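You operate a simulated robot arm through the tools that you are given. There is no shell and no other tool. Be economical: measure what you need, move in short steps, check, and stop when the job is done.

You are at the controls of a simulated two-armed robot. One attempt, no reset.

## Task
Pick up the green can from the top of the mortar bench with one hand, pass it to the other hand and put it on the shelf of the steel lab table. Set down upright: green can.
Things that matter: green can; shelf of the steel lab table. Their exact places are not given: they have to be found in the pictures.

Only the result counts: the job must be done as asked and must still hold three seconds after the hand-in. Knocking over, shifting, dropping, spilling or breaking anything else fails it.

## Robot
Two 7-joint arms with two-finger grippers on one trunk, on a base that drives. Base frame: it is fixed to the floor where the robot stands at the start and does not move with it; the origin is under the middle of the robot, x ahead of it, y to its left, z up; the surface under the hand at the start is at about z = 802. Readings come in mm, rad, newtons and seconds.
The left shoulder is at the start at [24, 215, 1106], the right one opposite. With the tool pointing down near the work surface each hand reaches from about 200 to 760 mm from the robot's upright axis, wherever it stands, measured 20 degrees to its own side. Places, roughly: shelf of the steel lab table [1600, -2300, 300]. Payload 2.2 kg a hand.
Tool frame (each hand has its own): the origin (TCP) lies between the finger pads and is the grasp point; the fingertips stand 19 mm ahead of it; z points along the fingers, y is the line along which they close. Largest opening 116 mm; the body of the gripper starts 70 mm behind the TCP.
Orientation is that of the tool frame in the base frame, as a unit quaternion [x, y, z, w]. With the fingers straight down and closing along the base's y, the tool's x points along the base's -x, its y along +y and its z along -z.

## Interface
- The arms move only by the tool servo_tool. It takes "left_commands", "right_commands" or both (then of equal length, played together; a hand with none holds still); each is text: rows parted by semicolons, each of 6 numbers parted by spaces: the shift along the tool's x, y, z in units of 30 mm (1.0 is 30 mm), then the turn, a rotation vector about the tool's x, y, z in units of 5 degrees (1.0 is 5 degrees). In form: tx ty tz wx wy wz; .... A call has 1 to 12 rows; each row shifts and turns the commanded pose from where the row before left it, along the tool's axes as they then stand. "left_hand" and "right_hand" are, for a hand that has rows, the closure, from 0 (fully open) to 1 (shut), set as the call begins (left out, the last holds). A call with a number of a shift or a turn outside -1 to 1 is refused whole. Each row takes 0.2 s and may step no farther than 50 mm and 0.15 rad from the row before; otherwise, or with a gripper value out of range, the whole call is refused. Where a pose cannot be reached the arm comes as near as it can. A force on the tool above 40 N (or 10 N above the force at the start of the call, whichever is more), or a blocked arm, ends the call early, and 0.2 s more pass. Each finger halts on what it meets, pressing with about 25 N; the grip force reading is that of the motor and also rises with nothing between the fingers. The clock runs only during rows and for 0.2 s after the last one: add rows that do not move to give the fingers time. It gives the time, the measured TCP pose, the force on the tool (base axes), the opening and the grip force at its end, in the units of the frame above (readings bear some noise), with the torque about the TCP (base axes, N m) and any sound that the robot's microphone picked up.
- Cameras (640 x 400 px; columns grow to the right, rows downward): "scene" is now at [132.1, -18.6, 1283.7]; the picture's right is [-0.19, -0.98, -0.00], its down [-0.50, 0.10, -0.86] and it looks along [0.84, -0.17, -0.51] (base axes); focal length 253 px, centre (320, 200). "left" rides on the left gripper at [69, 15, -97] in its tool frame; the picture's right is [-0.21, 0.98, 0.00], its down [-0.76, -0.17, -0.63] and it looks along [-0.62, -0.14, 0.77] (tool axes); focal length 251 px, centre (320, 200). "right" rides on the right gripper at [69, -15, -97] in its tool frame; the picture's right is [0.21, 0.98, 0.00], its down [-0.76, 0.17, -0.63] and it looks along [-0.62, 0.14, 0.77] (tool axes); focal length 251 px, centre (320, 200).
- grab_frame(camera): a new picture of that camera. No time passes.
- raise_lower(by): slides the trunk up (or, below 0, down) by that many mm; the arms and the scene camera ride with it, the base frame stays. It gives what a move gives, with no picture.
- roll_base(legs): drives the robot by 1 to 6 legs, each [ahead, left, turn to the left] in mm, mm and rad, along the robot's own axes; the way and the turn of a leg run together, so that a leg with both is an arc; at most 1500 mm and 3.142 rad a leg. The arms and the cameras ride along, it lands a little off, and it stops where it bumps. It gives what a move gives.
- head_to(pan, tilt): turns the head with the scene camera to pan (to the left, within 1.396 rad either way) and tilt (down, from -0.506 to 1.204), counted from straight ahead of the robot. It gives what a move gives.
- measure_at(camera, pixels): there is no depth. For up to 12 entries [column, row, z] of the newest picture of that camera ("zoom" is the newest enlarged one), the place [x, y] in the base frame at which the ray of that pixel passes the height z, good to about 2 mm. No time passes.
- enlarge(camera, box): a new picture of the part [left, top, right, bottom] of that camera's present view, enlarged. No time passes.
- hand_in(): hands the job in; it is judged then, once.

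Work in short steps. Measure before you move; look again where a grasp or a placing could have gone wrong, and mend it. You have 80 turns and 58 pictures in all, those below and enlarged ones among them. Open the grippers and draw the arms clear of the work before you hand the job in, unless the task says otherwise; then end with one line.

The tools are called after ">>>" as a command line: name --argument value ..., lists and objects as JSON in quotes. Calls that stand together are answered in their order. servo_tool: Moves the arms, as the interface text tells. Its arguments: {"type":"object","properties":{"left_commands":{"type":"string"},"left_hand":{"type":"number"},"right_commands":{"type":"string"},"right_hand":{"type":"number"}},"required":[]} The other tools are called the same way: raise_lower (by) slides the trunk up or down; roll_base (legs) drives the base; head_to (pan, tilt) turns the head that bears the scene camera; grab_frame (camera) takes a picture; measure_at (camera, pixels) gives the place at which the rays of pixels pass given heights; enlarge (camera, box) takes an enlarged picture of a part of a camera's view; hand_in () hands the job in.

At the start:

```text
t: 0.0
left_tcp_pos: [535.2, 107.0, 1030.0]
left_orientation: [0.0, 1.0, 0.001, -0.001]
left_wrist_force: [0.6, 0.0, -0.4]
left_ft_torque: [0.0, 0.01, 0.02]
left_grip_width: 115.8
left_grasp_force: 0.0
right_tcp_pos: [463.4, -307.8, 1116.0]
right_orientation: [0.0, 1.0, 0.001, -0.001]
right_wrist_force: [-1.0, -0.2, 0.7]
right_ft_torque: [-0.01, -0.03, 0.0]
right_grip_width: 115.8
right_grasp_force: 0.1
trunk travel left (down, up): [-250.0, 240.0]
robot x, y, heading: [0.4, 1.9, -0.003]
head pan, tilt: [-0.194, 0.536]
```

scene: 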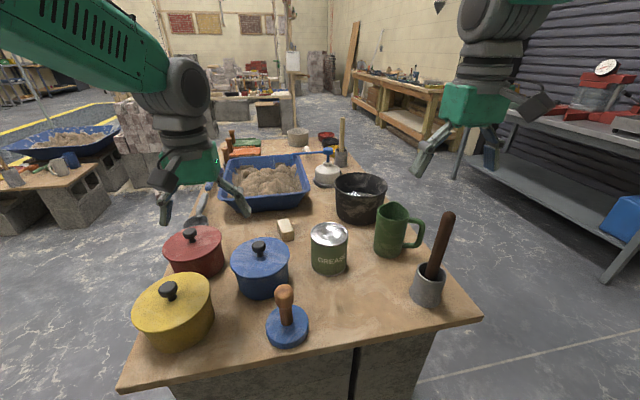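
right: 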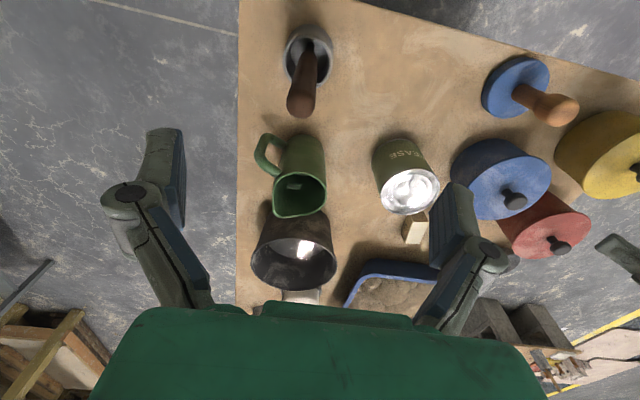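
left: 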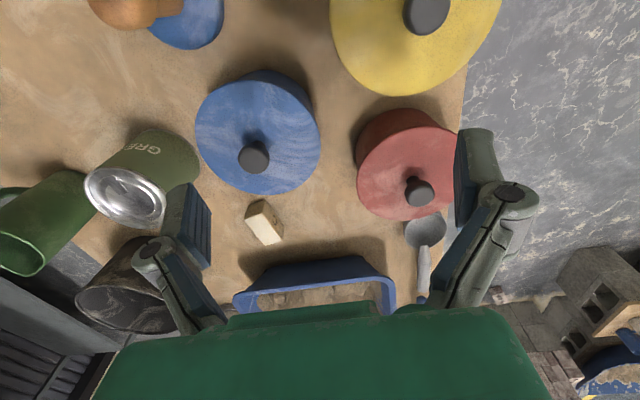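

The green can ("GREASE") is at scene (329,248); I measure its base and top edges.

>>> measure_at --camera "scene" --pixels '[[328, 275, 802], [311, 265, 802], [347, 265, 802], [329, 234, 900], [329, 234, 910], [329, 234, 920], [310, 236, 910], [348, 236, 910], [329, 222, 910], [329, 247, 910]]'

>>> enlarge --camera "scene" --box '[260, 180, 460, 305]'

>>> measure_at --camera "right" --pixels '[[409, 190, 900], [409, 190, 910], [409, 190, 920], [380, 190, 910], [439, 190, 910], [398, 140, 802]]'

```text
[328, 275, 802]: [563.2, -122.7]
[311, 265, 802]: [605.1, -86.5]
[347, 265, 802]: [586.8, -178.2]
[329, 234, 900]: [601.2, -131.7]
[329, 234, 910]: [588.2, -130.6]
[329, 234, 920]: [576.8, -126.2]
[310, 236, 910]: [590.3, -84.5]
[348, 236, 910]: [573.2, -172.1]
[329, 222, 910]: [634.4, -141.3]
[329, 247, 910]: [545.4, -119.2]
```

```text
3.20 times, centred on (360, 242) of scene
```

zoom: 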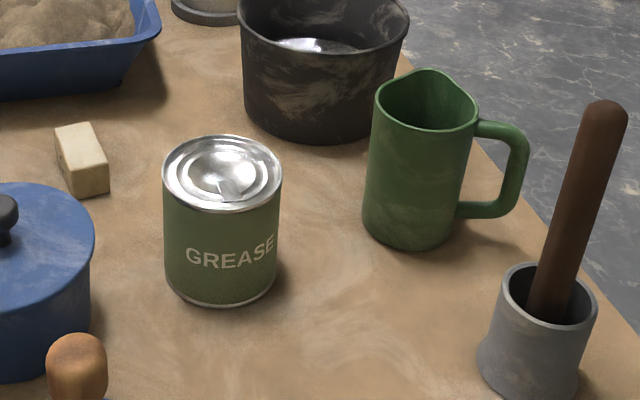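

```text
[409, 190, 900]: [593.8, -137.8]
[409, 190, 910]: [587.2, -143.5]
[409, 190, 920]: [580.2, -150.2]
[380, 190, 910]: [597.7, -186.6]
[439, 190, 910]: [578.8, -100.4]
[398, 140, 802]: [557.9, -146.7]
```

I refine with the enlarged picture: top ellipse centre (222,173), edges at columns 162 and 282, base front at (221,306).

>>> measure_at --camera "zoom" --pixels '[[222, 173, 895], [222, 173, 905], [162, 175, 900], [282, 175, 900], [222, 135, 900], [222, 213, 900], [221, 307, 802], [165, 280, 802], [277, 280, 802], [365, 215, 802], [380, 120, 900], [240, 100, 802]]'

>>> head_to --pan -0.9 --tilt 0.45

>>> grab_frame --camera "scene"

```text
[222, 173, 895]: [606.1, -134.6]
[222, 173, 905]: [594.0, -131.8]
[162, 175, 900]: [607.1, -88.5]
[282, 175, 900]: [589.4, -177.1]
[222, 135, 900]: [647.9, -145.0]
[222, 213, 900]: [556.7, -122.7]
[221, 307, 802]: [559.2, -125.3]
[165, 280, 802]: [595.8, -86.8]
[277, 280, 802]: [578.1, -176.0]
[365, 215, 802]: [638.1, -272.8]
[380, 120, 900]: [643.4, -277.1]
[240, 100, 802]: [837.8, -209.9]
```

```text
t: 1.1
left_tcp_pos: [533.1, 106.0, 1030.9]
left_orientation: [-0.001, 1.0, 0.001, 0.002]
left_wrist_force: [-0.1, 1.1, 0.1]
left_ft_torque: [-0.01, 0.01, 0.01]
left_grip_width: 116.0
left_grasp_force: 0.0
right_tcp_pos: [459.7, -308.7, 1116.8]
right_orientation: [-0.001, 1.0, 0.001, 0.001]
right_wrist_force: [0.2, 0.5, -0.7]
right_ft_torque: [-0.03, -0.01, 0.01]
right_grip_width: 116.2
right_grasp_force: 0.0
trunk travel left (down, up): [-250.0, 240.0]
robot x, y, heading: [-3.1, 1.0, -0.001]
head pan, tilt: [-0.901, 0.45]
```

```text
53 pictures are left
```

scene: 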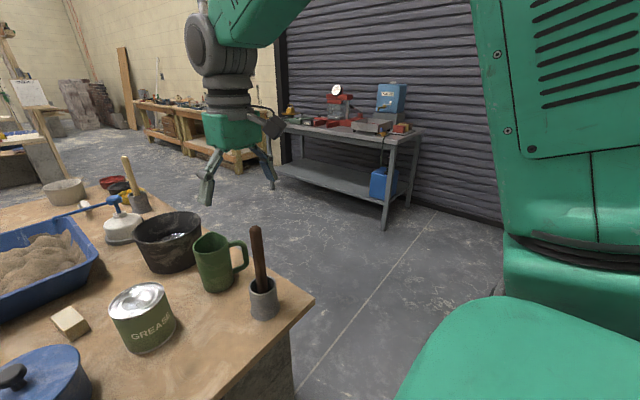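

The steel lab table stands at about (350,150) with a grey lower shelf and a blue canister on its right end. The can is centred near (601,-133), about 90 mm wide and 98 high. I move the right hand above it at the present height and look from there.

>>> servo_tool --right_commands "-0.587 0.73 0.1 0 0 0;-0.587 0.73 0.1 0 0 0;-0.587 0.73 0.1 0 0 0;-0.587 0.73 0.1 0 0 0;-0.587 0.73 0.1 0 0 0;-0.587 0.73 0.1 0 0 0;-0.587 0.73 0.1 0 0 0;-0.587 0.73 0.1 0 0 0;0 0 0 0 0 0" --right_hand 0

>>> head_to --pan -0.2 --tilt 0.55

>>> grab_frame --camera "right"

>>> grab_frame --camera "scene"

```text
t: 3.1
left_tcp_pos: [531.2, 108.2, 1030.6]
left_orientation: [0.0, 1.0, 0.0, 0.002]
left_wrist_force: [0.1, -0.1, 0.6]
left_ft_torque: [0.01, -0.02, -0.03]
left_grip_width: 116.2
left_grasp_force: 0.1
right_tcp_pos: [600.5, -131.3, 1095.2]
right_orientation: [-0.001, 1.0, 0.0, 0.002]
right_wrist_force: [0.1, -0.1, -0.2]
right_ft_torque: [-0.02, -0.02, 0.02]
right_grip_width: 116.1
right_grasp_force: 0.1
trunk travel left (down, up): [-250.0, 240.0]
robot x, y, heading: [1.4, 2.5, -0.005]
head pan, tilt: [-0.901, 0.45]
```

```text
t: 4.1
left_tcp_pos: [533.2, 107.5, 1030.7]
left_orientation: [0.0, 1.0, 0.001, 0.001]
left_wrist_force: [1.0, 0.5, 0.3]
left_ft_torque: [-0.03, 0.01, -0.03]
left_grip_width: 116.3
left_grasp_force: 0.1
right_tcp_pos: [600.7, -131.4, 1094.3]
right_orientation: [0.0, 1.0, 0.0, 0.001]
right_wrist_force: [-0.1, 0.6, 0.7]
right_ft_torque: [0.0, 0.02, 0.01]
right_grip_width: 115.9
right_grasp_force: 0.1
trunk travel left (down, up): [-250.0, 240.0]
robot x, y, heading: [0.3, -2.5, -0.001]
head pan, tilt: [-0.201, 0.55]
```

```text
52 pictures are left
```

right: 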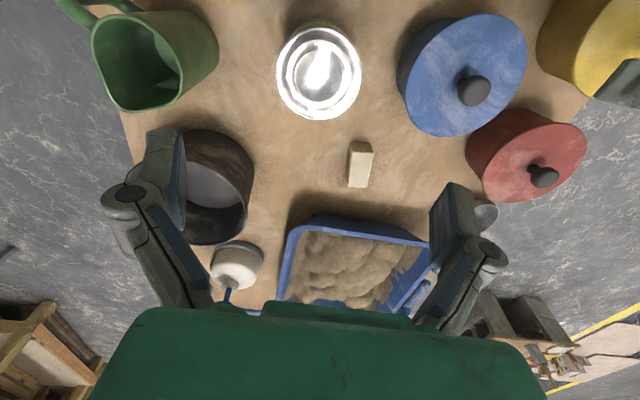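

```text
51 pictures are left
```

scene: 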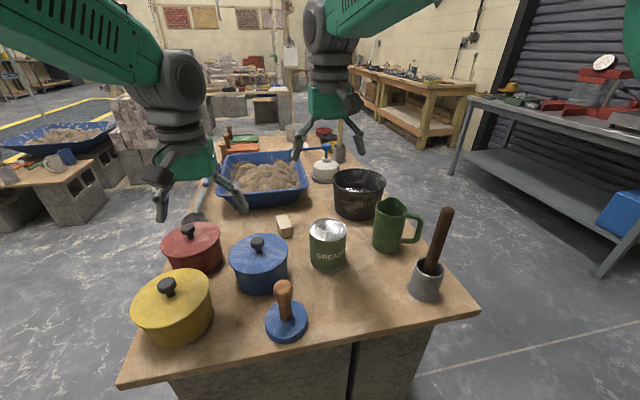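

In the right picture the can top spans columns 277–361, rows 26–119; I measure it at the lid height.

>>> measure_at --camera "right" --pixels '[[319, 72, 900], [277, 75, 900], [361, 73, 900], [319, 26, 900], [319, 119, 900], [319, 72, 890], [319, 72, 910], [215, 60, 920], [400, 80, 870]]'

```text
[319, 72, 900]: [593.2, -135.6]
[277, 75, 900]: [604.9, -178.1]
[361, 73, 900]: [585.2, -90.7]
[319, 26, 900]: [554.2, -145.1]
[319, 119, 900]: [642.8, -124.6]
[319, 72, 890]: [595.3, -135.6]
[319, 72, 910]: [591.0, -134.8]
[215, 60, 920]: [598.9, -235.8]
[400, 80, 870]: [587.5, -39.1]
```

Can centre is (598.5,-135), diameter ~89. I lower the right hand 205 mm straight down with the fingers open.

>>> servo_tool --right_commands "0.05 -0.12 0.85 0 0 0;0 0 0.85 0 0 0;0 0 0.85 0 0 0;0 0 0.85 0 0 0;0 0 0.85 0 0 0;0 0 0.85 0 0 0;0 0 0.85 0 0 0;0 0 0.85 0 0 0;0 0 0 0 0 0" --right_hand 0

>>> enlarge --camera "scene" --box '[220, 130, 460, 280]'

>>> grab_frame --camera "right"

```text
t: 6.1
left_tcp_pos: [532.1, 108.1, 1031.2]
left_orientation: [0.001, 1.0, 0.0, 0.0]
left_wrist_force: [-0.4, -0.7, -0.6]
left_ft_torque: [-0.01, -0.01, 0.0]
left_grip_width: 115.9
left_grasp_force: 0.0
right_tcp_pos: [599.8, -135.6, 890.8]
right_orientation: [0.0, 1.0, 0.0, 0.001]
right_wrist_force: [0.6, 1.1, -0.1]
right_ft_torque: [-0.05, 0.0, 0.0]
right_grip_width: 116.0
right_grasp_force: 0.0
trunk travel left (down, up): [-250.0, 240.0]
robot x, y, heading: [0.8, 1.6, -0.004]
head pan, tilt: [-0.201, 0.55]
```

```text
2.67 times, centred on (340, 205) of scene
```

zoom: 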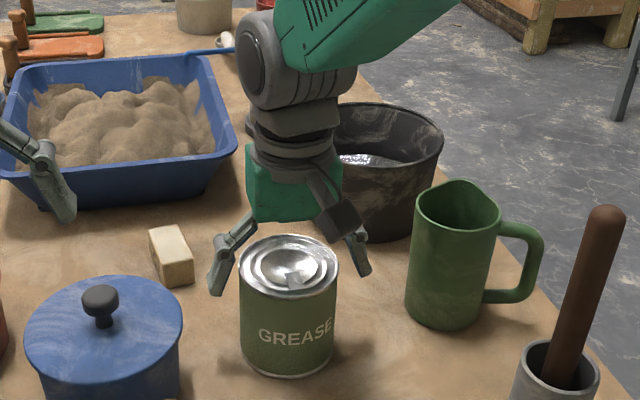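

```text
49 pictures are left
```

right: 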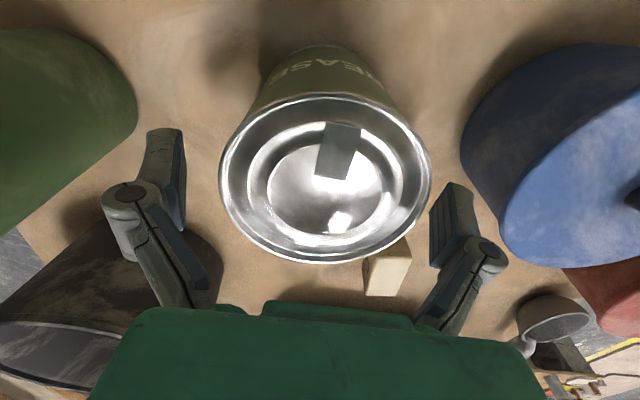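

The can lid now spans columns 218–432, rows 95–262 in the right picture; I check its centre against the TCP.

>>> measure_at --camera "right" --pixels '[[218, 185, 898], [432, 172, 898], [320, 95, 898], [328, 262, 898], [218, 185, 890], [432, 172, 890], [320, 95, 890], [328, 262, 890]]'

```text
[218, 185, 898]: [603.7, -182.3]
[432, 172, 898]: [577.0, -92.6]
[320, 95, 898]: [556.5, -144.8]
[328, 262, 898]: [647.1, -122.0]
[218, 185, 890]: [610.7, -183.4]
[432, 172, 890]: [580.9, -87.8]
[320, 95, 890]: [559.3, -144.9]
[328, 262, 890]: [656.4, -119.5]
```

Centre (602,-134), matching the TCP (600,-136). I lower 8 mm more and then close the right hand.

>>> servo_tool --right_commands "-0.06 0.03 0.27 0 0 0;0 0 0 0 0 0"

>>> servo_tool --right_commands "0 0 0 0 0 0;0 0 0 0 0 0;0 0 0 0 0 0;0 0 0 0 0 0" --right_hand 1

```text
t: 6.7
left_tcp_pos: [531.2, 107.4, 1030.9]
left_orientation: [-0.001, 1.0, 0.001, 0.001]
left_wrist_force: [-0.1, -0.1, 0.1]
left_ft_torque: [0.03, 0.01, -0.03]
left_grip_width: 116.1
left_grasp_force: 0.0
right_tcp_pos: [602.8, -133.5, 882.8]
right_orientation: [0.0, 1.0, -0.001, 0.001]
right_wrist_force: [-0.2, 0.6, 0.1]
right_ft_torque: [-0.02, -0.02, -0.02]
right_grip_width: 115.9
right_grasp_force: 0.0
trunk travel left (down, up): [-250.0, 240.0]
robot x, y, heading: [-0.5, -0.5, -0.005]
head pan, tilt: [-0.201, 0.55]
```

```text
t: 7.7
left_tcp_pos: [533.0, 109.4, 1030.7]
left_orientation: [0.001, 1.0, 0.001, 0.001]
left_wrist_force: [0.2, 0.4, 0.1]
left_ft_torque: [0.0, 0.02, 0.01]
left_grip_width: 116.2
left_grasp_force: 0.1
right_tcp_pos: [603.6, -134.3, 883.0]
right_orientation: [0.0, 1.0, 0.0, 0.002]
right_wrist_force: [1.3, 2.4, 3.5]
right_ft_torque: [0.24, 0.04, 0.03]
right_grip_width: 96.0
right_grasp_force: 25.2
trunk travel left (down, up): [-250.0, 240.0]
robot x, y, heading: [-1.1, -2.5, 0.006]
head pan, tilt: [-0.201, 0.55]
```

Held at width 96 with 25 N. I lift straight up slowly, about 200 mm.

>>> servo_tool --right_commands "0 0 -0.4 0 0 0;0 0 -0.6 0 0 0;0 0 -0.8 0 0 0;0 0 -0.8 0 0 0;0 0 -0.8 0 0 0;0 0 -0.8 0 0 0;0 0 -0.8 0 0 0;0 0 -0.8 0 0 0;0 0 -0.6 0 0 0;0 0 -0.3 0 0 0;0 0 0 0 0 0"

>>> grab_frame --camera "scene"

```text
t: 10.1
left_tcp_pos: [533.6, 108.0, 1029.9]
left_orientation: [0.0, 1.0, 0.0, 0.001]
left_wrist_force: [-0.1, 0.0, 0.3]
left_ft_torque: [-0.02, -0.02, 0.0]
left_grip_width: 116.3
left_grasp_force: 0.0
right_tcp_pos: [602.0, -136.0, 1083.3]
right_orientation: [0.0, 1.0, 0.0, 0.0]
right_wrist_force: [0.6, 0.1, -5.0]
right_ft_torque: [-0.02, -0.02, 0.01]
right_grip_width: 95.8
right_grasp_force: 25.3
trunk travel left (down, up): [-250.0, 240.0]
robot x, y, heading: [3.8, -2.7, 0.002]
head pan, tilt: [-0.201, 0.55]
```

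```text
48 pictures are left
```

scene: 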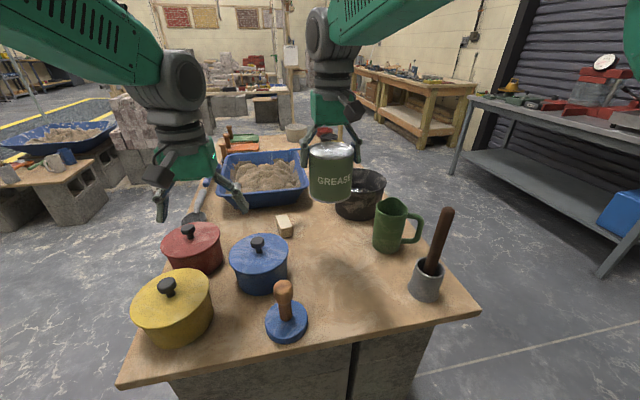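

The can hangs upright in the right hand. I back the robot away from the bench to get free air for the hand-over.

>>> roll_base --legs '[[-450, 0, 0]]'

>>> grab_frame --camera "scene"

```text
t: 12.9
left_tcp_pos: [79.1, 102.4, 1030.6]
left_orientation: [0.007, 1.0, 0.0, 0.002]
left_wrist_force: [-0.1, 0.7, -0.5]
left_ft_torque: [-0.02, -0.01, -0.02]
left_grip_width: 116.1
left_grasp_force: 0.0
right_tcp_pos: [145.3, -142.3, 1083.9]
right_orientation: [0.007, 1.0, -0.001, 0.001]
right_wrist_force: [-0.8, 0.6, -4.9]
right_ft_torque: [0.04, -0.03, 0.0]
right_grip_width: 95.6
right_grasp_force: 24.8
trunk travel left (down, up): [-250.0, 240.0]
robot x, y, heading: [-454.5, 5.4, -0.012]
head pan, tilt: [-0.201, 0.55]
```

```text
47 pictures are left
```

scene: 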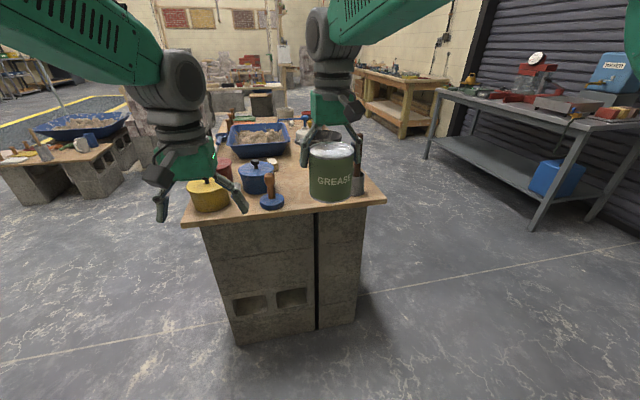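

Free air now. I raise the left hand a bit, then tilt it 60° so that it points ahead and 30° downward, ready to take the can's lower part from behind.

>>> servo_tool --left_commands "0.46 0 -0.64 0 0 0;0.46 0 -0.64 0 0 0;0.46 0 -0.64 0 0 0;0.46 0 -0.64 0 0 0;0 0 0 0 -1 0;0 0 0 0 -1 0;0 0 0 0 -1 0;0 0 0 0 -1 0;0 0 0 0 -1 0;0 0 0 0 -1 0" --left_hand 0

>>> servo_tool --left_commands "0 0 0 0 -1 0;0 0 0 0 -1 0;0 0 0 0 -1 0;0 0 0 0 -1 0;0 0 0 0 -1 0;0 0 0 0 -1 0;0 0 0 0 0 0"

>>> grab_frame --camera "scene"

```text
t: 15.1
left_tcp_pos: [20.4, 104.8, 1109.0]
left_orientation: [0.007, 0.965, -0.003, 0.262]
left_wrist_force: [-0.2, 0.1, 0.0]
left_ft_torque: [-0.03, 0.02, -0.01]
left_grip_width: 115.8
left_grasp_force: 0.0
right_tcp_pos: [141.2, -140.5, 1085.3]
right_orientation: [0.006, 1.0, -0.001, 0.003]
right_wrist_force: [0.4, 0.4, -5.4]
right_ft_torque: [-0.01, -0.01, 0.0]
right_grip_width: 95.3
right_grasp_force: 25.2
trunk travel left (down, up): [-250.0, 240.0]
robot x, y, heading: [-457.8, -0.9, -0.015]
head pan, tilt: [-0.201, 0.55]
```

```text
t: 16.7
left_tcp_pos: [18.5, 103.9, 1109.9]
left_orientation: [0.006, 0.864, -0.003, 0.503]
left_wrist_force: [-1.1, -0.9, 0.2]
left_ft_torque: [0.0, -0.03, 0.01]
left_grip_width: 115.8
left_grasp_force: 0.1
right_tcp_pos: [142.1, -139.3, 1086.1]
right_orientation: [0.007, 1.0, 0.0, 0.003]
right_wrist_force: [-0.1, 1.0, -5.8]
right_ft_torque: [-0.04, -0.03, -0.04]
right_grip_width: 95.4
right_grasp_force: 24.4
trunk travel left (down, up): [-250.0, 240.0]
robot x, y, heading: [-456.2, 3.1, -0.016]
head pan, tilt: [-0.201, 0.55]
```

```text
46 pictures are left
```

scene: 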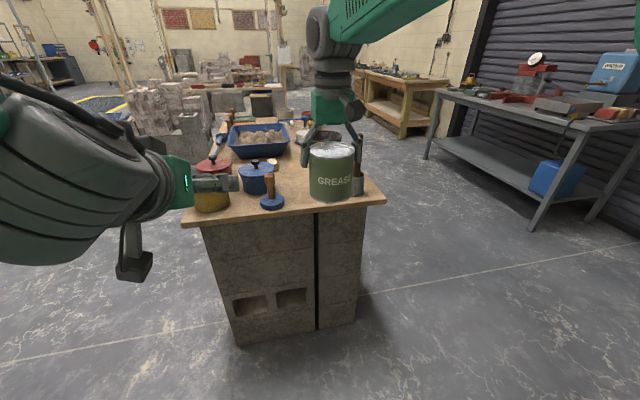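

Left hand now points 30° below horizontal at (18,104,1110). I bring the can to about y=0 with the right hand, slowly, then look.

>>> servo_tool --right_commands "0 0.3 0 0 0 0;0 0.5 0 0 0 0;0 0.6 0 0 0 0;0 0.6 0 0 0 0;0 0.6 0 0 0 0;0 0.6 0 0 0 0;0 0.6 0 0 0 0;0 0.5 0 0 0 0;0 0.3 0 0 0 0;0 0 0 0 0 0"

>>> grab_frame --camera "left"

>>> grab_frame --camera "scene"

```text
t: 18.9
left_tcp_pos: [20.1, 104.7, 1109.2]
left_orientation: [0.006, 0.864, -0.004, 0.503]
left_wrist_force: [0.0, -0.4, 0.5]
left_ft_torque: [-0.01, 0.0, -0.01]
left_grip_width: 116.0
left_grasp_force: 0.0
right_tcp_pos: [151.0, -19.5, 1092.1]
right_orientation: [0.022, 1.0, 0.014, 0.002]
right_wrist_force: [0.3, -0.6, -5.0]
right_ft_torque: [0.0, -0.03, 0.0]
right_grip_width: 95.5
right_grasp_force: 24.8
trunk travel left (down, up): [-250.0, 240.0]
robot x, y, heading: [-451.2, 0.4, -0.013]
head pan, tilt: [-0.201, 0.55]
```

```text
45 pictures are left
```

left: 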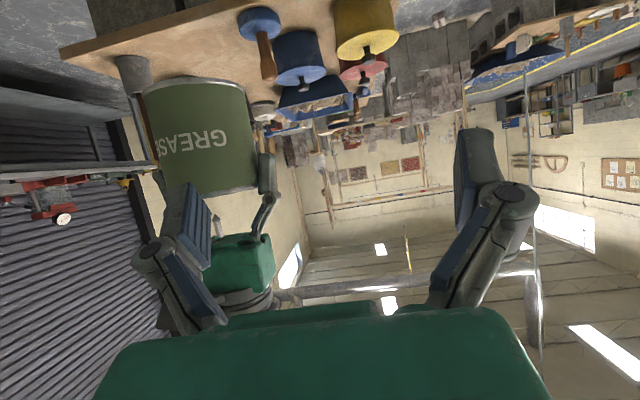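

```text
44 pictures are left
```

scene: 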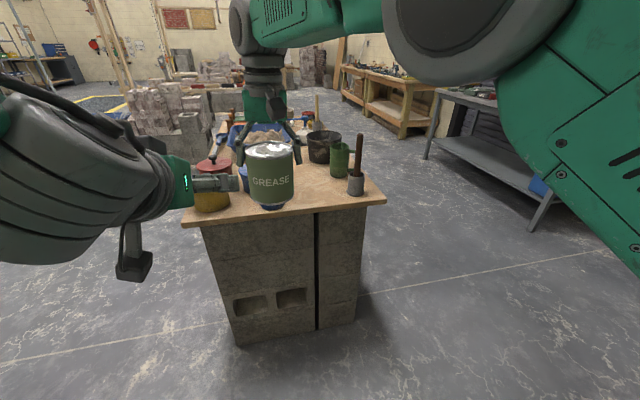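

The right arm stopped short at y=-19 with a slight tilt (end of its reach across), so I bring it back to about y=-45.

>>> servo_tool --right_commands "0 -0.4 0 0 0 0;0 -0.6 0 0 0 0;0 -0.5 0 0 0 0;0 0 0 0 0 0"

```text
t: 19.9
left_tcp_pos: [20.8, 105.5, 1109.3]
left_orientation: [0.006, 0.864, -0.004, 0.503]
left_wrist_force: [0.0, 0.0, 0.0]
left_ft_torque: [0.02, -0.01, 0.0]
left_grip_width: 115.9
left_grasp_force: 0.0
right_tcp_pos: [142.7, -46.5, 1085.9]
right_orientation: [0.005, 1.0, -0.001, 0.004]
right_wrist_force: [0.2, -0.2, -5.7]
right_ft_torque: [0.02, -0.04, 0.01]
right_grip_width: 95.3
right_grasp_force: 25.4
trunk travel left (down, up): [-250.0, 240.0]
robot x, y, heading: [-457.4, 4.0, -0.017]
head pan, tilt: [-0.201, 0.55]
```

Right hand is back level at (143,-46,1086). I slide the left hand sideways toward the same y, at 124 mm behind the can.

>>> servo_tool --left_commands "0 -0.4 0 0 0 0;0 -0.6 0 0 0 0;0 -0.7 0 0 0 0;0 -0.7 0 0 0 0;0 -0.7 0 0 0 0;0 -0.7 0 0 0 0;0 -0.7 0 0 0 0;0 -0.4 0 0 0 0;0 0 0 0 0 0"

>>> grab_frame --camera "left"

>>> grab_frame --camera "scene"

```text
t: 21.9
left_tcp_pos: [20.0, -42.4, 1110.3]
left_orientation: [0.002, 0.865, -0.003, 0.501]
left_wrist_force: [0.1, 0.0, 0.1]
left_ft_torque: [-0.01, 0.01, 0.01]
left_grip_width: 115.9
left_grasp_force: 0.1
right_tcp_pos: [142.9, -48.5, 1085.1]
right_orientation: [0.007, 1.0, 0.0, 0.003]
right_wrist_force: [1.3, -0.4, -6.1]
right_ft_torque: [-0.01, 0.03, 0.04]
right_grip_width: 95.6
right_grasp_force: 25.2
trunk travel left (down, up): [-250.0, 240.0]
robot x, y, heading: [-453.6, 3.3, -0.015]
head pan, tilt: [-0.201, 0.55]
```

```text
43 pictures are left
```

left: 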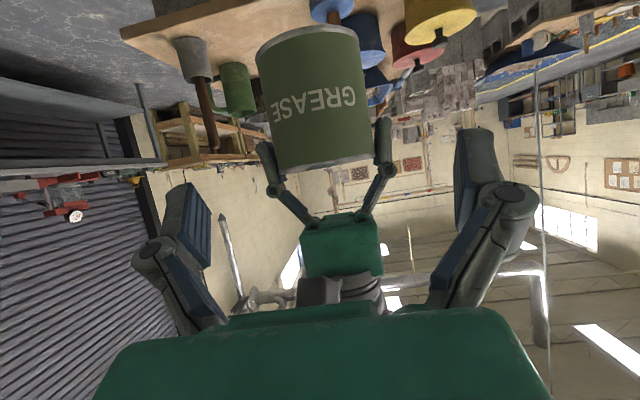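

```text
42 pictures are left
```

scene: 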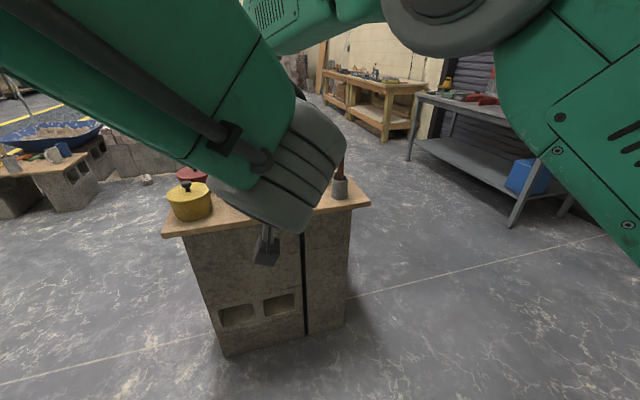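

In the left picture the can's mid-height centre is at column ~315, against ~322 expected when centred, so the hand must move about 5 mm to -y. I correct this and come 48 mm nearer along the tool, stopping short of the can.

>>> servo_tool --left_commands "0 -0.18 0.4 0 0 0;0 0 0.6 0 0 0;0 0 0.6 0 0 0;0 0 0 0 0 0"

>>> grab_frame --camera "left"

>>> grab_frame --camera "right"

```text
t: 22.9
left_tcp_pos: [62.8, -45.5, 1100.6]
left_orientation: [-0.005, 0.862, -0.013, 0.507]
left_wrist_force: [-0.1, 0.1, 0.0]
left_ft_torque: [-0.01, 0.02, 0.01]
left_grip_width: 116.2
left_grasp_force: 0.0
right_tcp_pos: [142.3, -47.3, 1086.4]
right_orientation: [0.006, 1.0, 0.001, 0.004]
right_wrist_force: [0.1, -0.3, -5.6]
right_ft_torque: [0.03, -0.03, 0.0]
right_grip_width: 95.4
right_grasp_force: 24.9
trunk travel left (down, up): [-250.0, 240.0]
robot x, y, heading: [-455.5, 0.9, -0.013]
head pan, tilt: [-0.201, 0.55]
```

```text
41 pictures are left
```

left: 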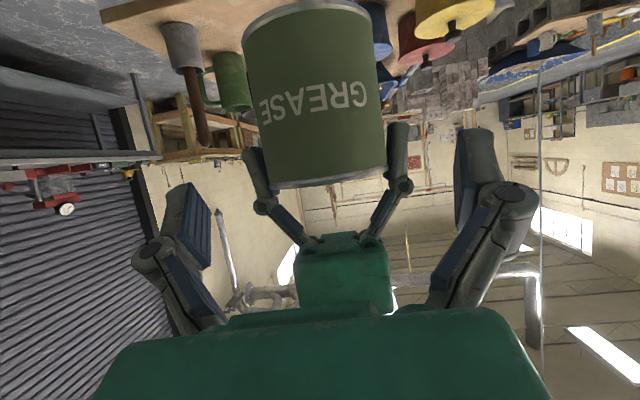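

```text
40 pictures are left
```

right: 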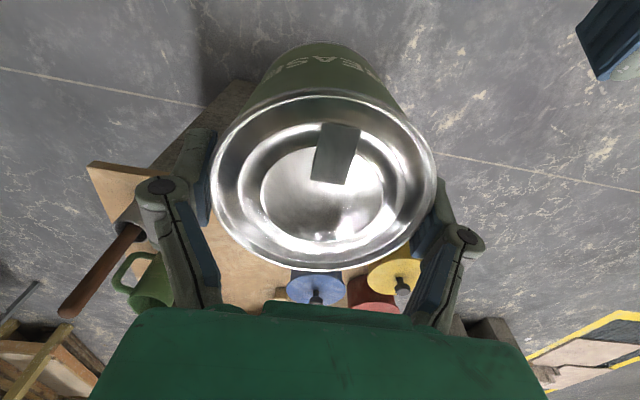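

The left arm strays (z 1100 instead of 1086, slightly turned), so it is near a limit here. I back it off, then bring both hands together 50 mm nearer and 120 mm lower, where both have more reach.

>>> servo_tool --left_commands "0 0 -0.8 0 0 0;0 0 -0.8 0 0 0;0 0 0 0 0 0"

>>> servo_tool --left_commands "0.537 0 0.07 0 0 0;0.537 0 0.07 0 0 0;0.537 0 0.07 0 0 0;0.537 0 0.07 0 0 0;0.537 0 0.07 0 0 0;0.537 0 0.07 0 0 0;0.537 0 0.07 0 0 0;0.537 0 0.07 0 0 0;0 0 0 0 0 0" --right_commands "0.208 0 0.5 0 0 0;0.208 0 0.5 0 0 0;0.208 0 0.5 0 0 0;0.208 0 0.5 0 0 0;0.208 0 0.5 0 0 0;0.208 0 0.5 0 0 0;0.208 0 0.5 0 0 0;0.208 0 0.5 0 0 0;0 0 0 0 0 0"

```text
t: 23.7
left_tcp_pos: [24.9, -40.9, 1105.6]
left_orientation: [-0.002, 0.867, -0.001, 0.498]
left_wrist_force: [0.6, 1.3, -0.3]
left_ft_torque: [0.01, -0.02, 0.03]
left_grip_width: 115.9
left_grasp_force: 0.1
right_tcp_pos: [145.1, -48.7, 1085.3]
right_orientation: [0.007, 1.0, 0.001, 0.002]
right_wrist_force: [0.1, -0.2, -5.1]
right_ft_torque: [-0.01, -0.01, -0.01]
right_grip_width: 95.2
right_grasp_force: 25.0
trunk travel left (down, up): [-250.0, 240.0]
robot x, y, heading: [-455.8, 3.6, -0.013]
head pan, tilt: [-0.201, 0.55]
```

```text
t: 25.9
left_tcp_pos: [-23.1, -42.9, 1020.4]
left_orientation: [-0.02, 0.857, -0.024, 0.514]
left_wrist_force: [-0.6, -0.2, 0.0]
left_ft_torque: [0.0, 0.01, 0.02]
left_grip_width: 116.1
left_grasp_force: 0.1
right_tcp_pos: [96.7, -55.6, 968.3]
right_orientation: [0.019, 1.0, 0.011, 0.0]
right_wrist_force: [-0.7, -0.2, -5.3]
right_ft_torque: [0.01, -0.01, -0.02]
right_grip_width: 94.9
right_grasp_force: 25.0
trunk travel left (down, up): [-250.0, 240.0]
robot x, y, heading: [-453.8, 0.5, -0.014]
head pan, tilt: [-0.201, 0.55]
stopped in row 9 (left hand): the arm was blocked; the commanded pose is now the measured one
```

Lower was worse: the left arm is at a crossing limit. Better that the left hand comes in turned toward the right. I separate the hands again, raising both and moving the left one back to its own side.

>>> servo_tool --left_commands "-0.325 0.6 -0.19 0 0 0;-0.325 0.6 -0.19 0 0 0;-0.325 0.6 -0.19 0 0 0;-0.325 0.6 -0.19 0 0 0;-0.325 0.6 -0.19 0 0 0;-0.325 0.6 -0.19 0 0 0;-0.325 0.6 -0.19 0 0 0;-0.325 0.6 -0.19 0 0 0;0 0 0 0 0 0" --right_commands "0 -0.1 -0.5 0 0 0;0 -0.1 -0.5 0 0 0;0 -0.1 -0.5 0 0 0;0 -0.1 -0.5 0 0 0;0 -0.1 -0.5 0 0 0;0 -0.1 -0.5 0 0 0;0 -0.1 -0.5 0 0 0;0 -0.1 -0.5 0 0 0;0 0 0 0 0 0"

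>>> grab_frame --camera "scene"

```text
t: 27.9
left_tcp_pos: [-29.0, 105.9, 1100.5]
left_orientation: [-0.018, 0.857, -0.023, 0.514]
left_wrist_force: [0.2, 0.3, 0.0]
left_ft_torque: [0.01, -0.03, -0.03]
left_grip_width: 115.8
left_grasp_force: 0.2
right_tcp_pos: [95.8, -79.4, 1090.8]
right_orientation: [0.016, 1.0, 0.01, 0.003]
right_wrist_force: [0.1, -0.1, -5.9]
right_ft_torque: [-0.04, -0.02, 0.0]
right_grip_width: 95.3
right_grasp_force: 24.9
trunk travel left (down, up): [-250.0, 240.0]
robot x, y, heading: [-456.4, 0.7, -0.014]
head pan, tilt: [-0.201, 0.55]
```

```text
39 pictures are left
```

scene: 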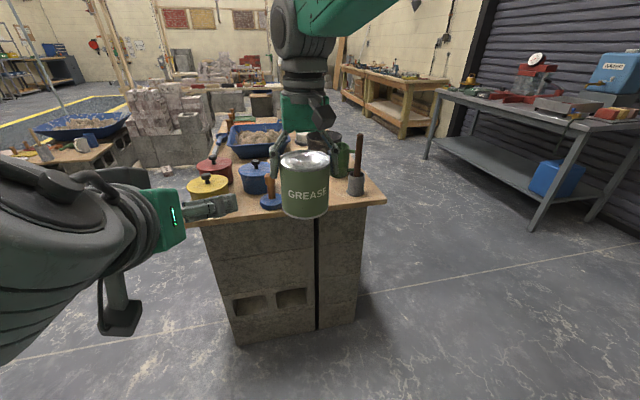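

Both are clear. I now level and yaw both hands 45° clockwise together, so the left one will come in from the front-left toward the right with its wrist on its own side.

>>> servo_tool --left_commands "0 0 0 -0.25 0.38 0.62;0 0 0 0.866 0 0.5;0 0 0 0.866 0 0.5;0 0 0 0.866 0 0.5;0 0 0 0.866 0 0.5;0 0 0 0.866 0 0.5;0 0 0 0.866 0 0.5;0 0 0 0.866 0 0.5;0 0 0 0.866 0 0.5;0 0 0 0.866 0 0.5;0 0 0 0 0 0" --right_commands "0 0 0 0.23 0 0;0 0 0 0 0 1;0 0 0 0 0 1;0 0 0 0 0 1;0 0 0 0 0 1;0 0 0 0 0 1;0 0 0 0 0 1;0 0 0 0 0 1;0 0 0 0 0 1;0 0 0 0 0 0.6;0 0 0 0 0 0"

>>> grab_frame --camera "scene"

>>> grab_frame --camera "left"

```text
t: 30.3
left_tcp_pos: [-29.7, 106.7, 1101.0]
left_orientation: [0.333, 0.8, -0.192, 0.461]
left_wrist_force: [-0.1, -0.9, 0.8]
left_ft_torque: [0.01, 0.0, 0.01]
left_grip_width: 115.9
left_grasp_force: 0.0
right_tcp_pos: [96.0, -82.4, 1095.6]
right_orientation: [0.387, 0.922, 0.009, 0.001]
right_wrist_force: [-0.1, 0.4, -4.8]
right_ft_torque: [-0.04, -0.04, 0.0]
right_grip_width: 95.1
right_grasp_force: 25.5
trunk travel left (down, up): [-250.0, 240.0]
robot x, y, heading: [-454.2, 5.7, -0.014]
head pan, tilt: [-0.201, 0.55]
```

```text
38 pictures are left
```

scene: 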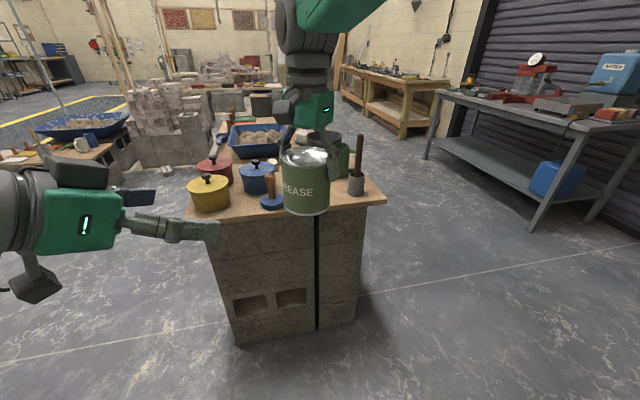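

```text
37 pictures are left
```

left: 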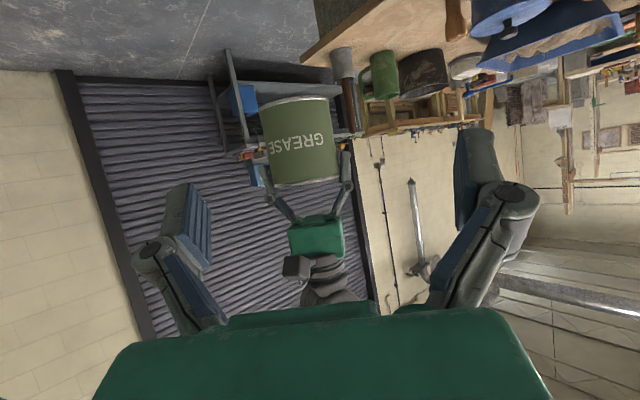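

Left hand is at the wanted orientation (30° down, yaw −45°). I move it to the pre-grasp point 124 mm behind the can along that direction.

>>> servo_tool --left_commands "-0.44 -0.294 0.508 0 0 0;-0.44 -0.294 0.508 0 0 0;-0.44 -0.294 0.508 0 0 0;-0.44 -0.294 0.508 0 0 0;-0.44 -0.294 0.508 0 0 0;0 0 0 0 0 0"

>>> grab_frame --camera "left"

```text
t: 31.7
left_tcp_pos: [7.3, 4.7, 1120.9]
left_orientation: [0.331, 0.8, -0.191, 0.462]
left_wrist_force: [-1.5, -0.2, 0.7]
left_ft_torque: [-0.05, 0.05, -0.01]
left_grip_width: 116.0
left_grasp_force: 0.0
right_tcp_pos: [96.1, -84.9, 1093.2]
right_orientation: [0.386, 0.922, 0.009, 0.0]
right_wrist_force: [-1.0, -0.7, -4.9]
right_ft_torque: [-0.01, 0.0, -0.01]
right_grip_width: 95.2
right_grasp_force: 25.1
trunk travel left (down, up): [-250.0, 240.0]
robot x, y, heading: [-450.9, 2.3, -0.016]
head pan, tilt: [-0.201, 0.55]
```

```text
36 pictures are left
```

left: 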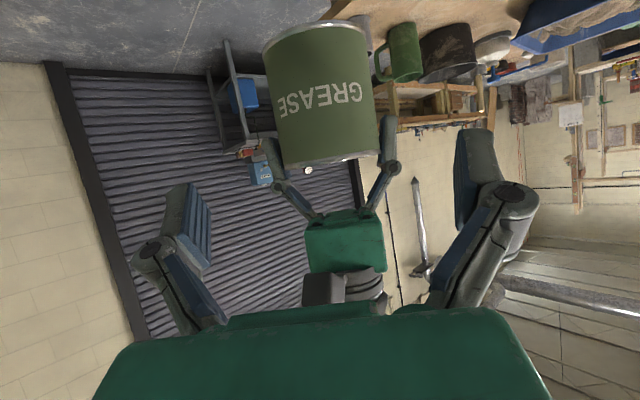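

The can is now centred (column 322) and the hand is aligned. I advance half the way along the tool axis and look.

>>> servo_tool --left_commands "0 0 0.5 0 0 0;0 0 0.6 0 0 0;0 0 0.6 0 0 0;0 0 0.5 0 0 0;0 0 0 0 0 0"

>>> grab_frame --camera "left"

>>> grab_frame --camera "right"

```text
t: 32.9
left_tcp_pos: [48.8, -35.2, 1088.7]
left_orientation: [0.332, 0.8, -0.191, 0.462]
left_wrist_force: [-0.2, -0.3, 0.9]
left_ft_torque: [-0.01, 0.0, 0.05]
left_grip_width: 116.1
left_grasp_force: 0.1
right_tcp_pos: [96.4, -84.8, 1093.2]
right_orientation: [0.386, 0.922, 0.009, -0.001]
right_wrist_force: [0.2, -0.4, -5.1]
right_ft_torque: [-0.01, 0.01, 0.01]
right_grip_width: 94.8
right_grasp_force: 25.8
trunk travel left (down, up): [-250.0, 240.0]
robot x, y, heading: [-449.8, 3.4, -0.012]
head pan, tilt: [-0.201, 0.55]
```

```text
35 pictures are left
```

left: 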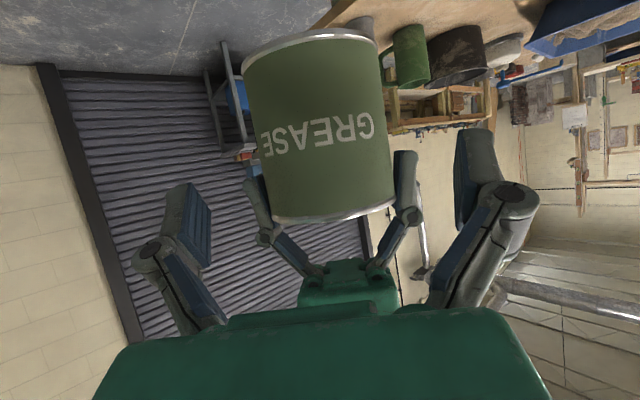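

```text
34 pictures are left
```

right: 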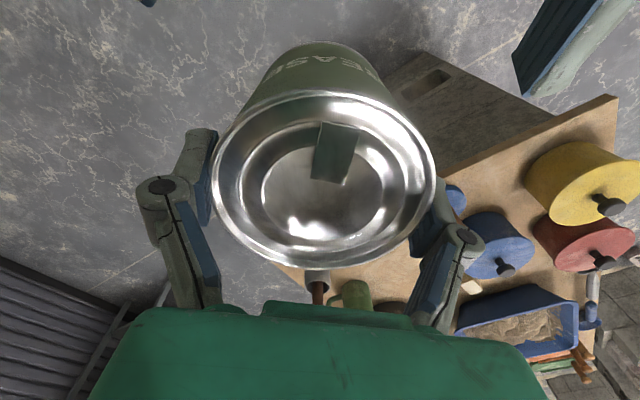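

Tracking well; the can is within ~2 mm of centred (column 320). Remaining 79 mm along the tool; I go in slowly, 3 mm lower for clearance from the right fingertips.

>>> servo_tool --left_commands "0.12 -0.05 0.4 0 0 0;0 0 0.5 0 0 0;0 0 0.5 0 0 0;0 0 0.5 0 0 0;0 0 0.4 0 0 0;0 0 0.3 0 0 0;0 0 0 0 0 0"

>>> grab_frame --camera "left"

>>> grab_frame --camera "scene"

```text
t: 34.5
left_tcp_pos: [93.2, -82.7, 1044.6]
left_orientation: [0.332, 0.8, -0.192, 0.462]
left_wrist_force: [-0.7, 0.2, 0.7]
left_ft_torque: [0.02, 0.0, -0.04]
left_grip_width: 116.0
left_grasp_force: 0.0
right_tcp_pos: [97.0, -83.8, 1092.8]
right_orientation: [0.386, 0.922, 0.009, 0.0]
right_wrist_force: [0.1, 0.2, -5.9]
right_ft_torque: [-0.02, 0.0, -0.02]
right_grip_width: 94.6
right_grasp_force: 25.0
trunk travel left (down, up): [-250.0, 240.0]
robot x, y, heading: [-450.1, 5.4, -0.015]
head pan, tilt: [-0.201, 0.55]
```

```text
33 pictures are left
```

left: 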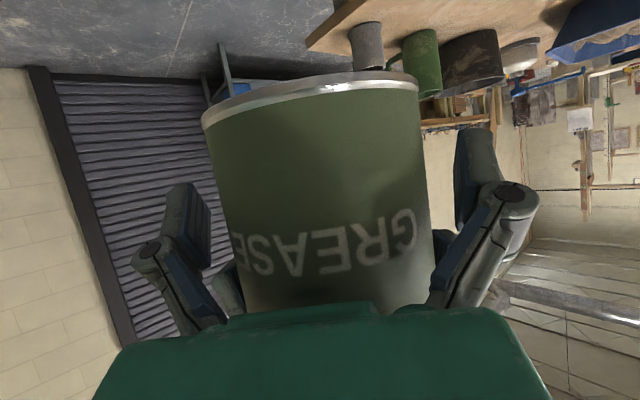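

```text
32 pictures are left
```

scene: 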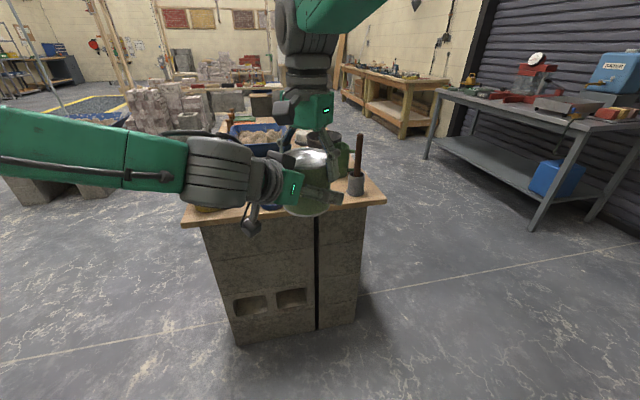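

The can sits between the left fingers, both hands' TCPs agree within 4 mm. I close the left hand.

>>> servo_tool --left_commands "0 0 0 0 0 0;0 0 0 0 0 0;0 0 0 0 0 0;0 0 0 0 0 0" --left_hand 1

>>> grab_frame --camera "left"

```text
t: 35.5
left_tcp_pos: [94.4, -82.1, 1045.8]
left_orientation: [0.331, 0.801, -0.19, 0.462]
left_wrist_force: [2.5, 5.5, 1.2]
left_ft_torque: [0.0, -0.15, 0.09]
left_grip_width: 92.1
left_grasp_force: 24.8
right_tcp_pos: [97.3, -84.6, 1094.3]
right_orientation: [0.386, 0.922, 0.009, -0.001]
right_wrist_force: [-2.0, -5.0, -4.6]
right_ft_torque: [-0.27, 0.26, -0.12]
right_grip_width: 94.6
right_grasp_force: 25.4
trunk travel left (down, up): [-250.0, 240.0]
robot x, y, heading: [-453.0, 1.3, -0.013]
head pan, tilt: [-0.201, 0.55]
```

```text
31 pictures are left
```

left: 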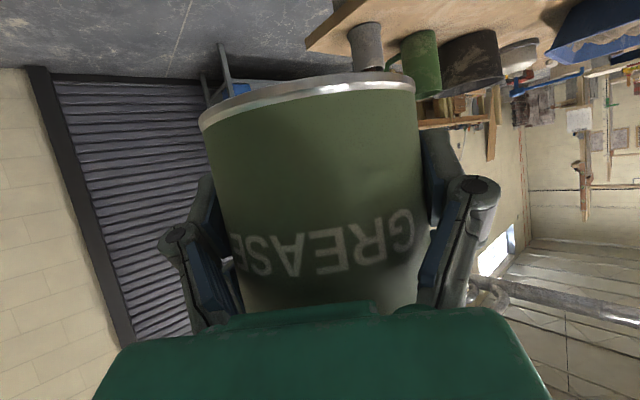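

Left holds (92 mm, 25 N). I open the right hand and then lift it straight up.

>>> servo_tool --right_commands "0 0 0 0 0 0;0 0 0 0 0 0;0 0 0 0 0 0" --right_hand 0

>>> servo_tool --right_commands "0 0 -0.3 0 0 0;0 0 -0.6 0 0 0;0 0 -0.7 0 0 0;0 0 -0.8 0 0 0;0 0 -0.8 0 0 0;0 0 0 0 0 0"

>>> grab_frame --camera "scene"

```text
t: 36.3
left_tcp_pos: [94.8, -82.7, 1045.5]
left_orientation: [0.332, 0.801, -0.191, 0.461]
left_wrist_force: [-0.6, -1.4, 0.4]
left_ft_torque: [-0.02, -0.02, 0.0]
left_grip_width: 92.1
left_grasp_force: 25.3
right_tcp_pos: [97.6, -83.4, 1094.1]
right_orientation: [0.387, 0.922, 0.01, -0.001]
right_wrist_force: [0.6, 0.5, -0.1]
right_ft_torque: [0.0, 0.0, 0.01]
right_grip_width: 115.8
right_grasp_force: 0.0
trunk travel left (down, up): [-250.0, 240.0]
robot x, y, heading: [-459.5, 4.5, -0.014]
head pan, tilt: [-0.201, 0.55]
```

```text
t: 37.7
left_tcp_pos: [94.1, -81.7, 1046.1]
left_orientation: [0.331, 0.8, -0.191, 0.462]
left_wrist_force: [0.4, -0.1, -0.5]
left_ft_torque: [-0.02, -0.01, -0.01]
left_grip_width: 92.0
left_grasp_force: 24.8
right_tcp_pos: [95.2, -78.3, 1187.4]
right_orientation: [0.382, 0.924, 0.001, 0.003]
right_wrist_force: [-0.2, -0.4, -0.1]
right_ft_torque: [-0.01, 0.0, 0.01]
right_grip_width: 116.1
right_grasp_force: 0.1
trunk travel left (down, up): [-250.0, 240.0]
robot x, y, heading: [-456.9, 0.3, -0.015]
head pan, tilt: [-0.201, 0.55]
```

```text
30 pictures are left
```

scene: 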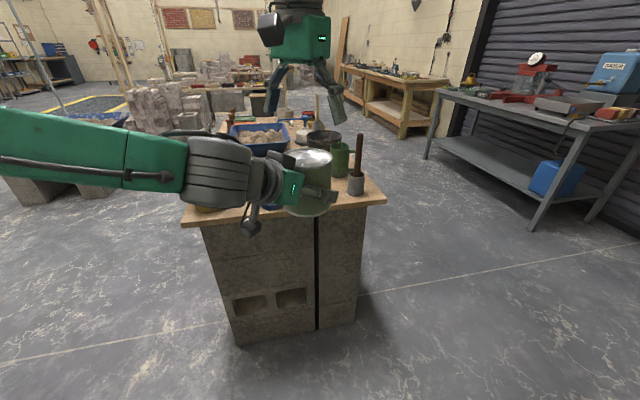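

The right hand is clear and the can stays in the left hand, upright. I move the right hand away to its own side and swing the left hand back to its side, undoing the yaw.

>>> servo_tool --right_commands "-0.12 -0.82 0 0 0 0;-0.12 -0.82 0 0 0 0;-0.12 -0.82 0 0 0 0;-0.12 -0.82 0 0 0 0;-0.12 -0.82 0 0 0 0;-0.12 -0.82 0 0 0 0;-0.12 -0.82 0 0 0 0;-0.12 -0.82 0 0 0 0;-0.12 -0.82 0 0 0 0;-0.12 -0.82 0 0 0 0;0 0 0 0 0 0"

>>> servo_tool --left_commands "0 0.8 0 -0.866 0 -0.5;0 0.8 0 -0.866 0 -0.5;0 0.8 0 -0.866 0 -0.5;0 0.8 0 -0.866 0 -0.5;0 0.8 0 -0.866 0 -0.5;0 0.8 0 -0.866 0 -0.5;0 0.8 0 -0.866 0 -0.5;0 0.8 0 -0.866 0 -0.5;0 0.8 0 -0.866 0 -0.5;0 0 0 0 0 0"

>>> head_to --pan -0.8 --tilt 0.4

>>> grab_frame --camera "scene"

```text
t: 40.1
left_tcp_pos: [95.8, -83.2, 1045.6]
left_orientation: [0.332, 0.801, -0.191, 0.461]
left_wrist_force: [0.2, -0.4, 0.2]
left_ft_torque: [-0.01, 0.02, 0.01]
left_grip_width: 91.9
left_grasp_force: 24.8
right_tcp_pos: [-53.0, -278.8, 1186.2]
right_orientation: [0.381, 0.925, 0.001, 0.003]
right_wrist_force: [0.8, 0.6, 0.6]
right_ft_torque: [-0.04, 0.0, -0.01]
right_grip_width: 116.2
right_grasp_force: 0.0
trunk travel left (down, up): [-250.0, 240.0]
robot x, y, heading: [-456.6, 4.6, -0.017]
head pan, tilt: [-0.201, 0.55]
```

```text
t: 42.3
left_tcp_pos: [183.9, 105.4, 1045.8]
left_orientation: [0.0, 0.866, 0.001, 0.499]
left_wrist_force: [-0.1, 0.3, -0.4]
left_ft_torque: [-0.02, 0.01, 0.04]
left_grip_width: 91.8
left_grasp_force: 24.1
right_tcp_pos: [-54.6, -279.7, 1185.9]
right_orientation: [0.381, 0.925, 0.003, 0.003]
right_wrist_force: [0.9, 0.3, -0.5]
right_ft_torque: [0.01, 0.0, 0.03]
right_grip_width: 115.9
right_grasp_force: 0.1
trunk travel left (down, up): [-250.0, 240.0]
robot x, y, heading: [-452.6, 3.8, -0.011]
head pan, tilt: [-0.201, 0.55]
```

```text
t: 43.3
left_tcp_pos: [184.2, 106.6, 1045.7]
left_orientation: [0.0, 0.866, 0.001, 0.5]
left_wrist_force: [-0.3, -0.1, 0.6]
left_ft_torque: [0.0, 0.01, 0.01]
left_grip_width: 91.8
left_grasp_force: 24.6
right_tcp_pos: [-52.9, -279.8, 1185.7]
right_orientation: [0.381, 0.925, 0.002, 0.002]
right_wrist_force: [-0.6, -0.2, 0.3]
right_ft_torque: [-0.01, -0.03, -0.02]
right_grip_width: 116.2
right_grasp_force: 0.0
trunk travel left (down, up): [-250.0, 240.0]
robot x, y, heading: [-454.6, 2.7, -0.015]
head pan, tilt: [-0.799, 0.4]
```

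```text
29 pictures are left
```

scene: 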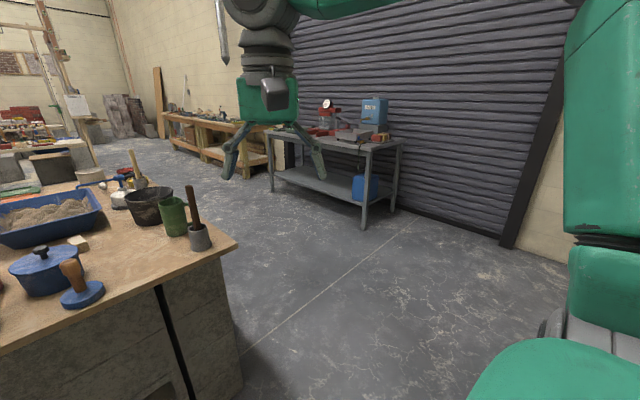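

The table's near edge runs from about (272,185) to (362,228) at its feet. I enlarge to measure it and check the can with the left camera.

>>> enlarge --camera "scene" --box '[240, 85, 440, 245]'

>>> grab_frame --camera "left"

```text
2.50 times, centred on (340, 165) of scene
```

zoom: 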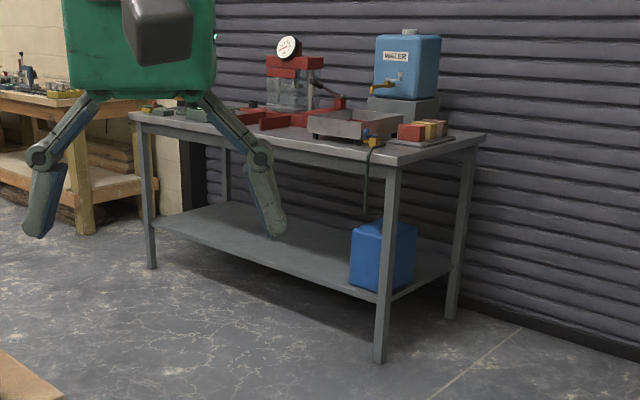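

```text
27 pictures are left
```

left: 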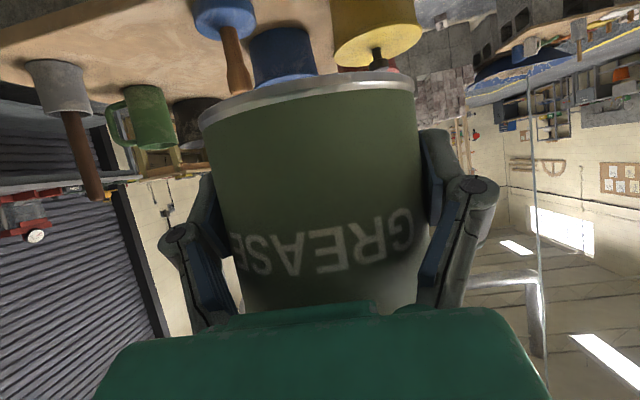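

The can is held level. I measure the feet on the floor, the shelf edge and the tabletop corners.

>>> measure_at --camera "zoom" --pixels '[[152, 268, 0], [380, 362, 0], [451, 317, 0], [155, 226, 300], [375, 301, 300], [447, 270, 300], [130, 115, 850], [395, 163, 850], [485, 138, 850], [370, 293, 300], [350, 283, 300], [410, 290, 300]]'

```text
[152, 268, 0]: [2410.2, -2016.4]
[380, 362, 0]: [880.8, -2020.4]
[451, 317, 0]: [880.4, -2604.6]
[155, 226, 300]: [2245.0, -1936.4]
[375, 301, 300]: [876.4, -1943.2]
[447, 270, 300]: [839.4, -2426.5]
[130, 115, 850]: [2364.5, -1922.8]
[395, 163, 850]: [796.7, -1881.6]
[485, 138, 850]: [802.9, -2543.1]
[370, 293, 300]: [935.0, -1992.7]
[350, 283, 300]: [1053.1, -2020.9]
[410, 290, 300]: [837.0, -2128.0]
```

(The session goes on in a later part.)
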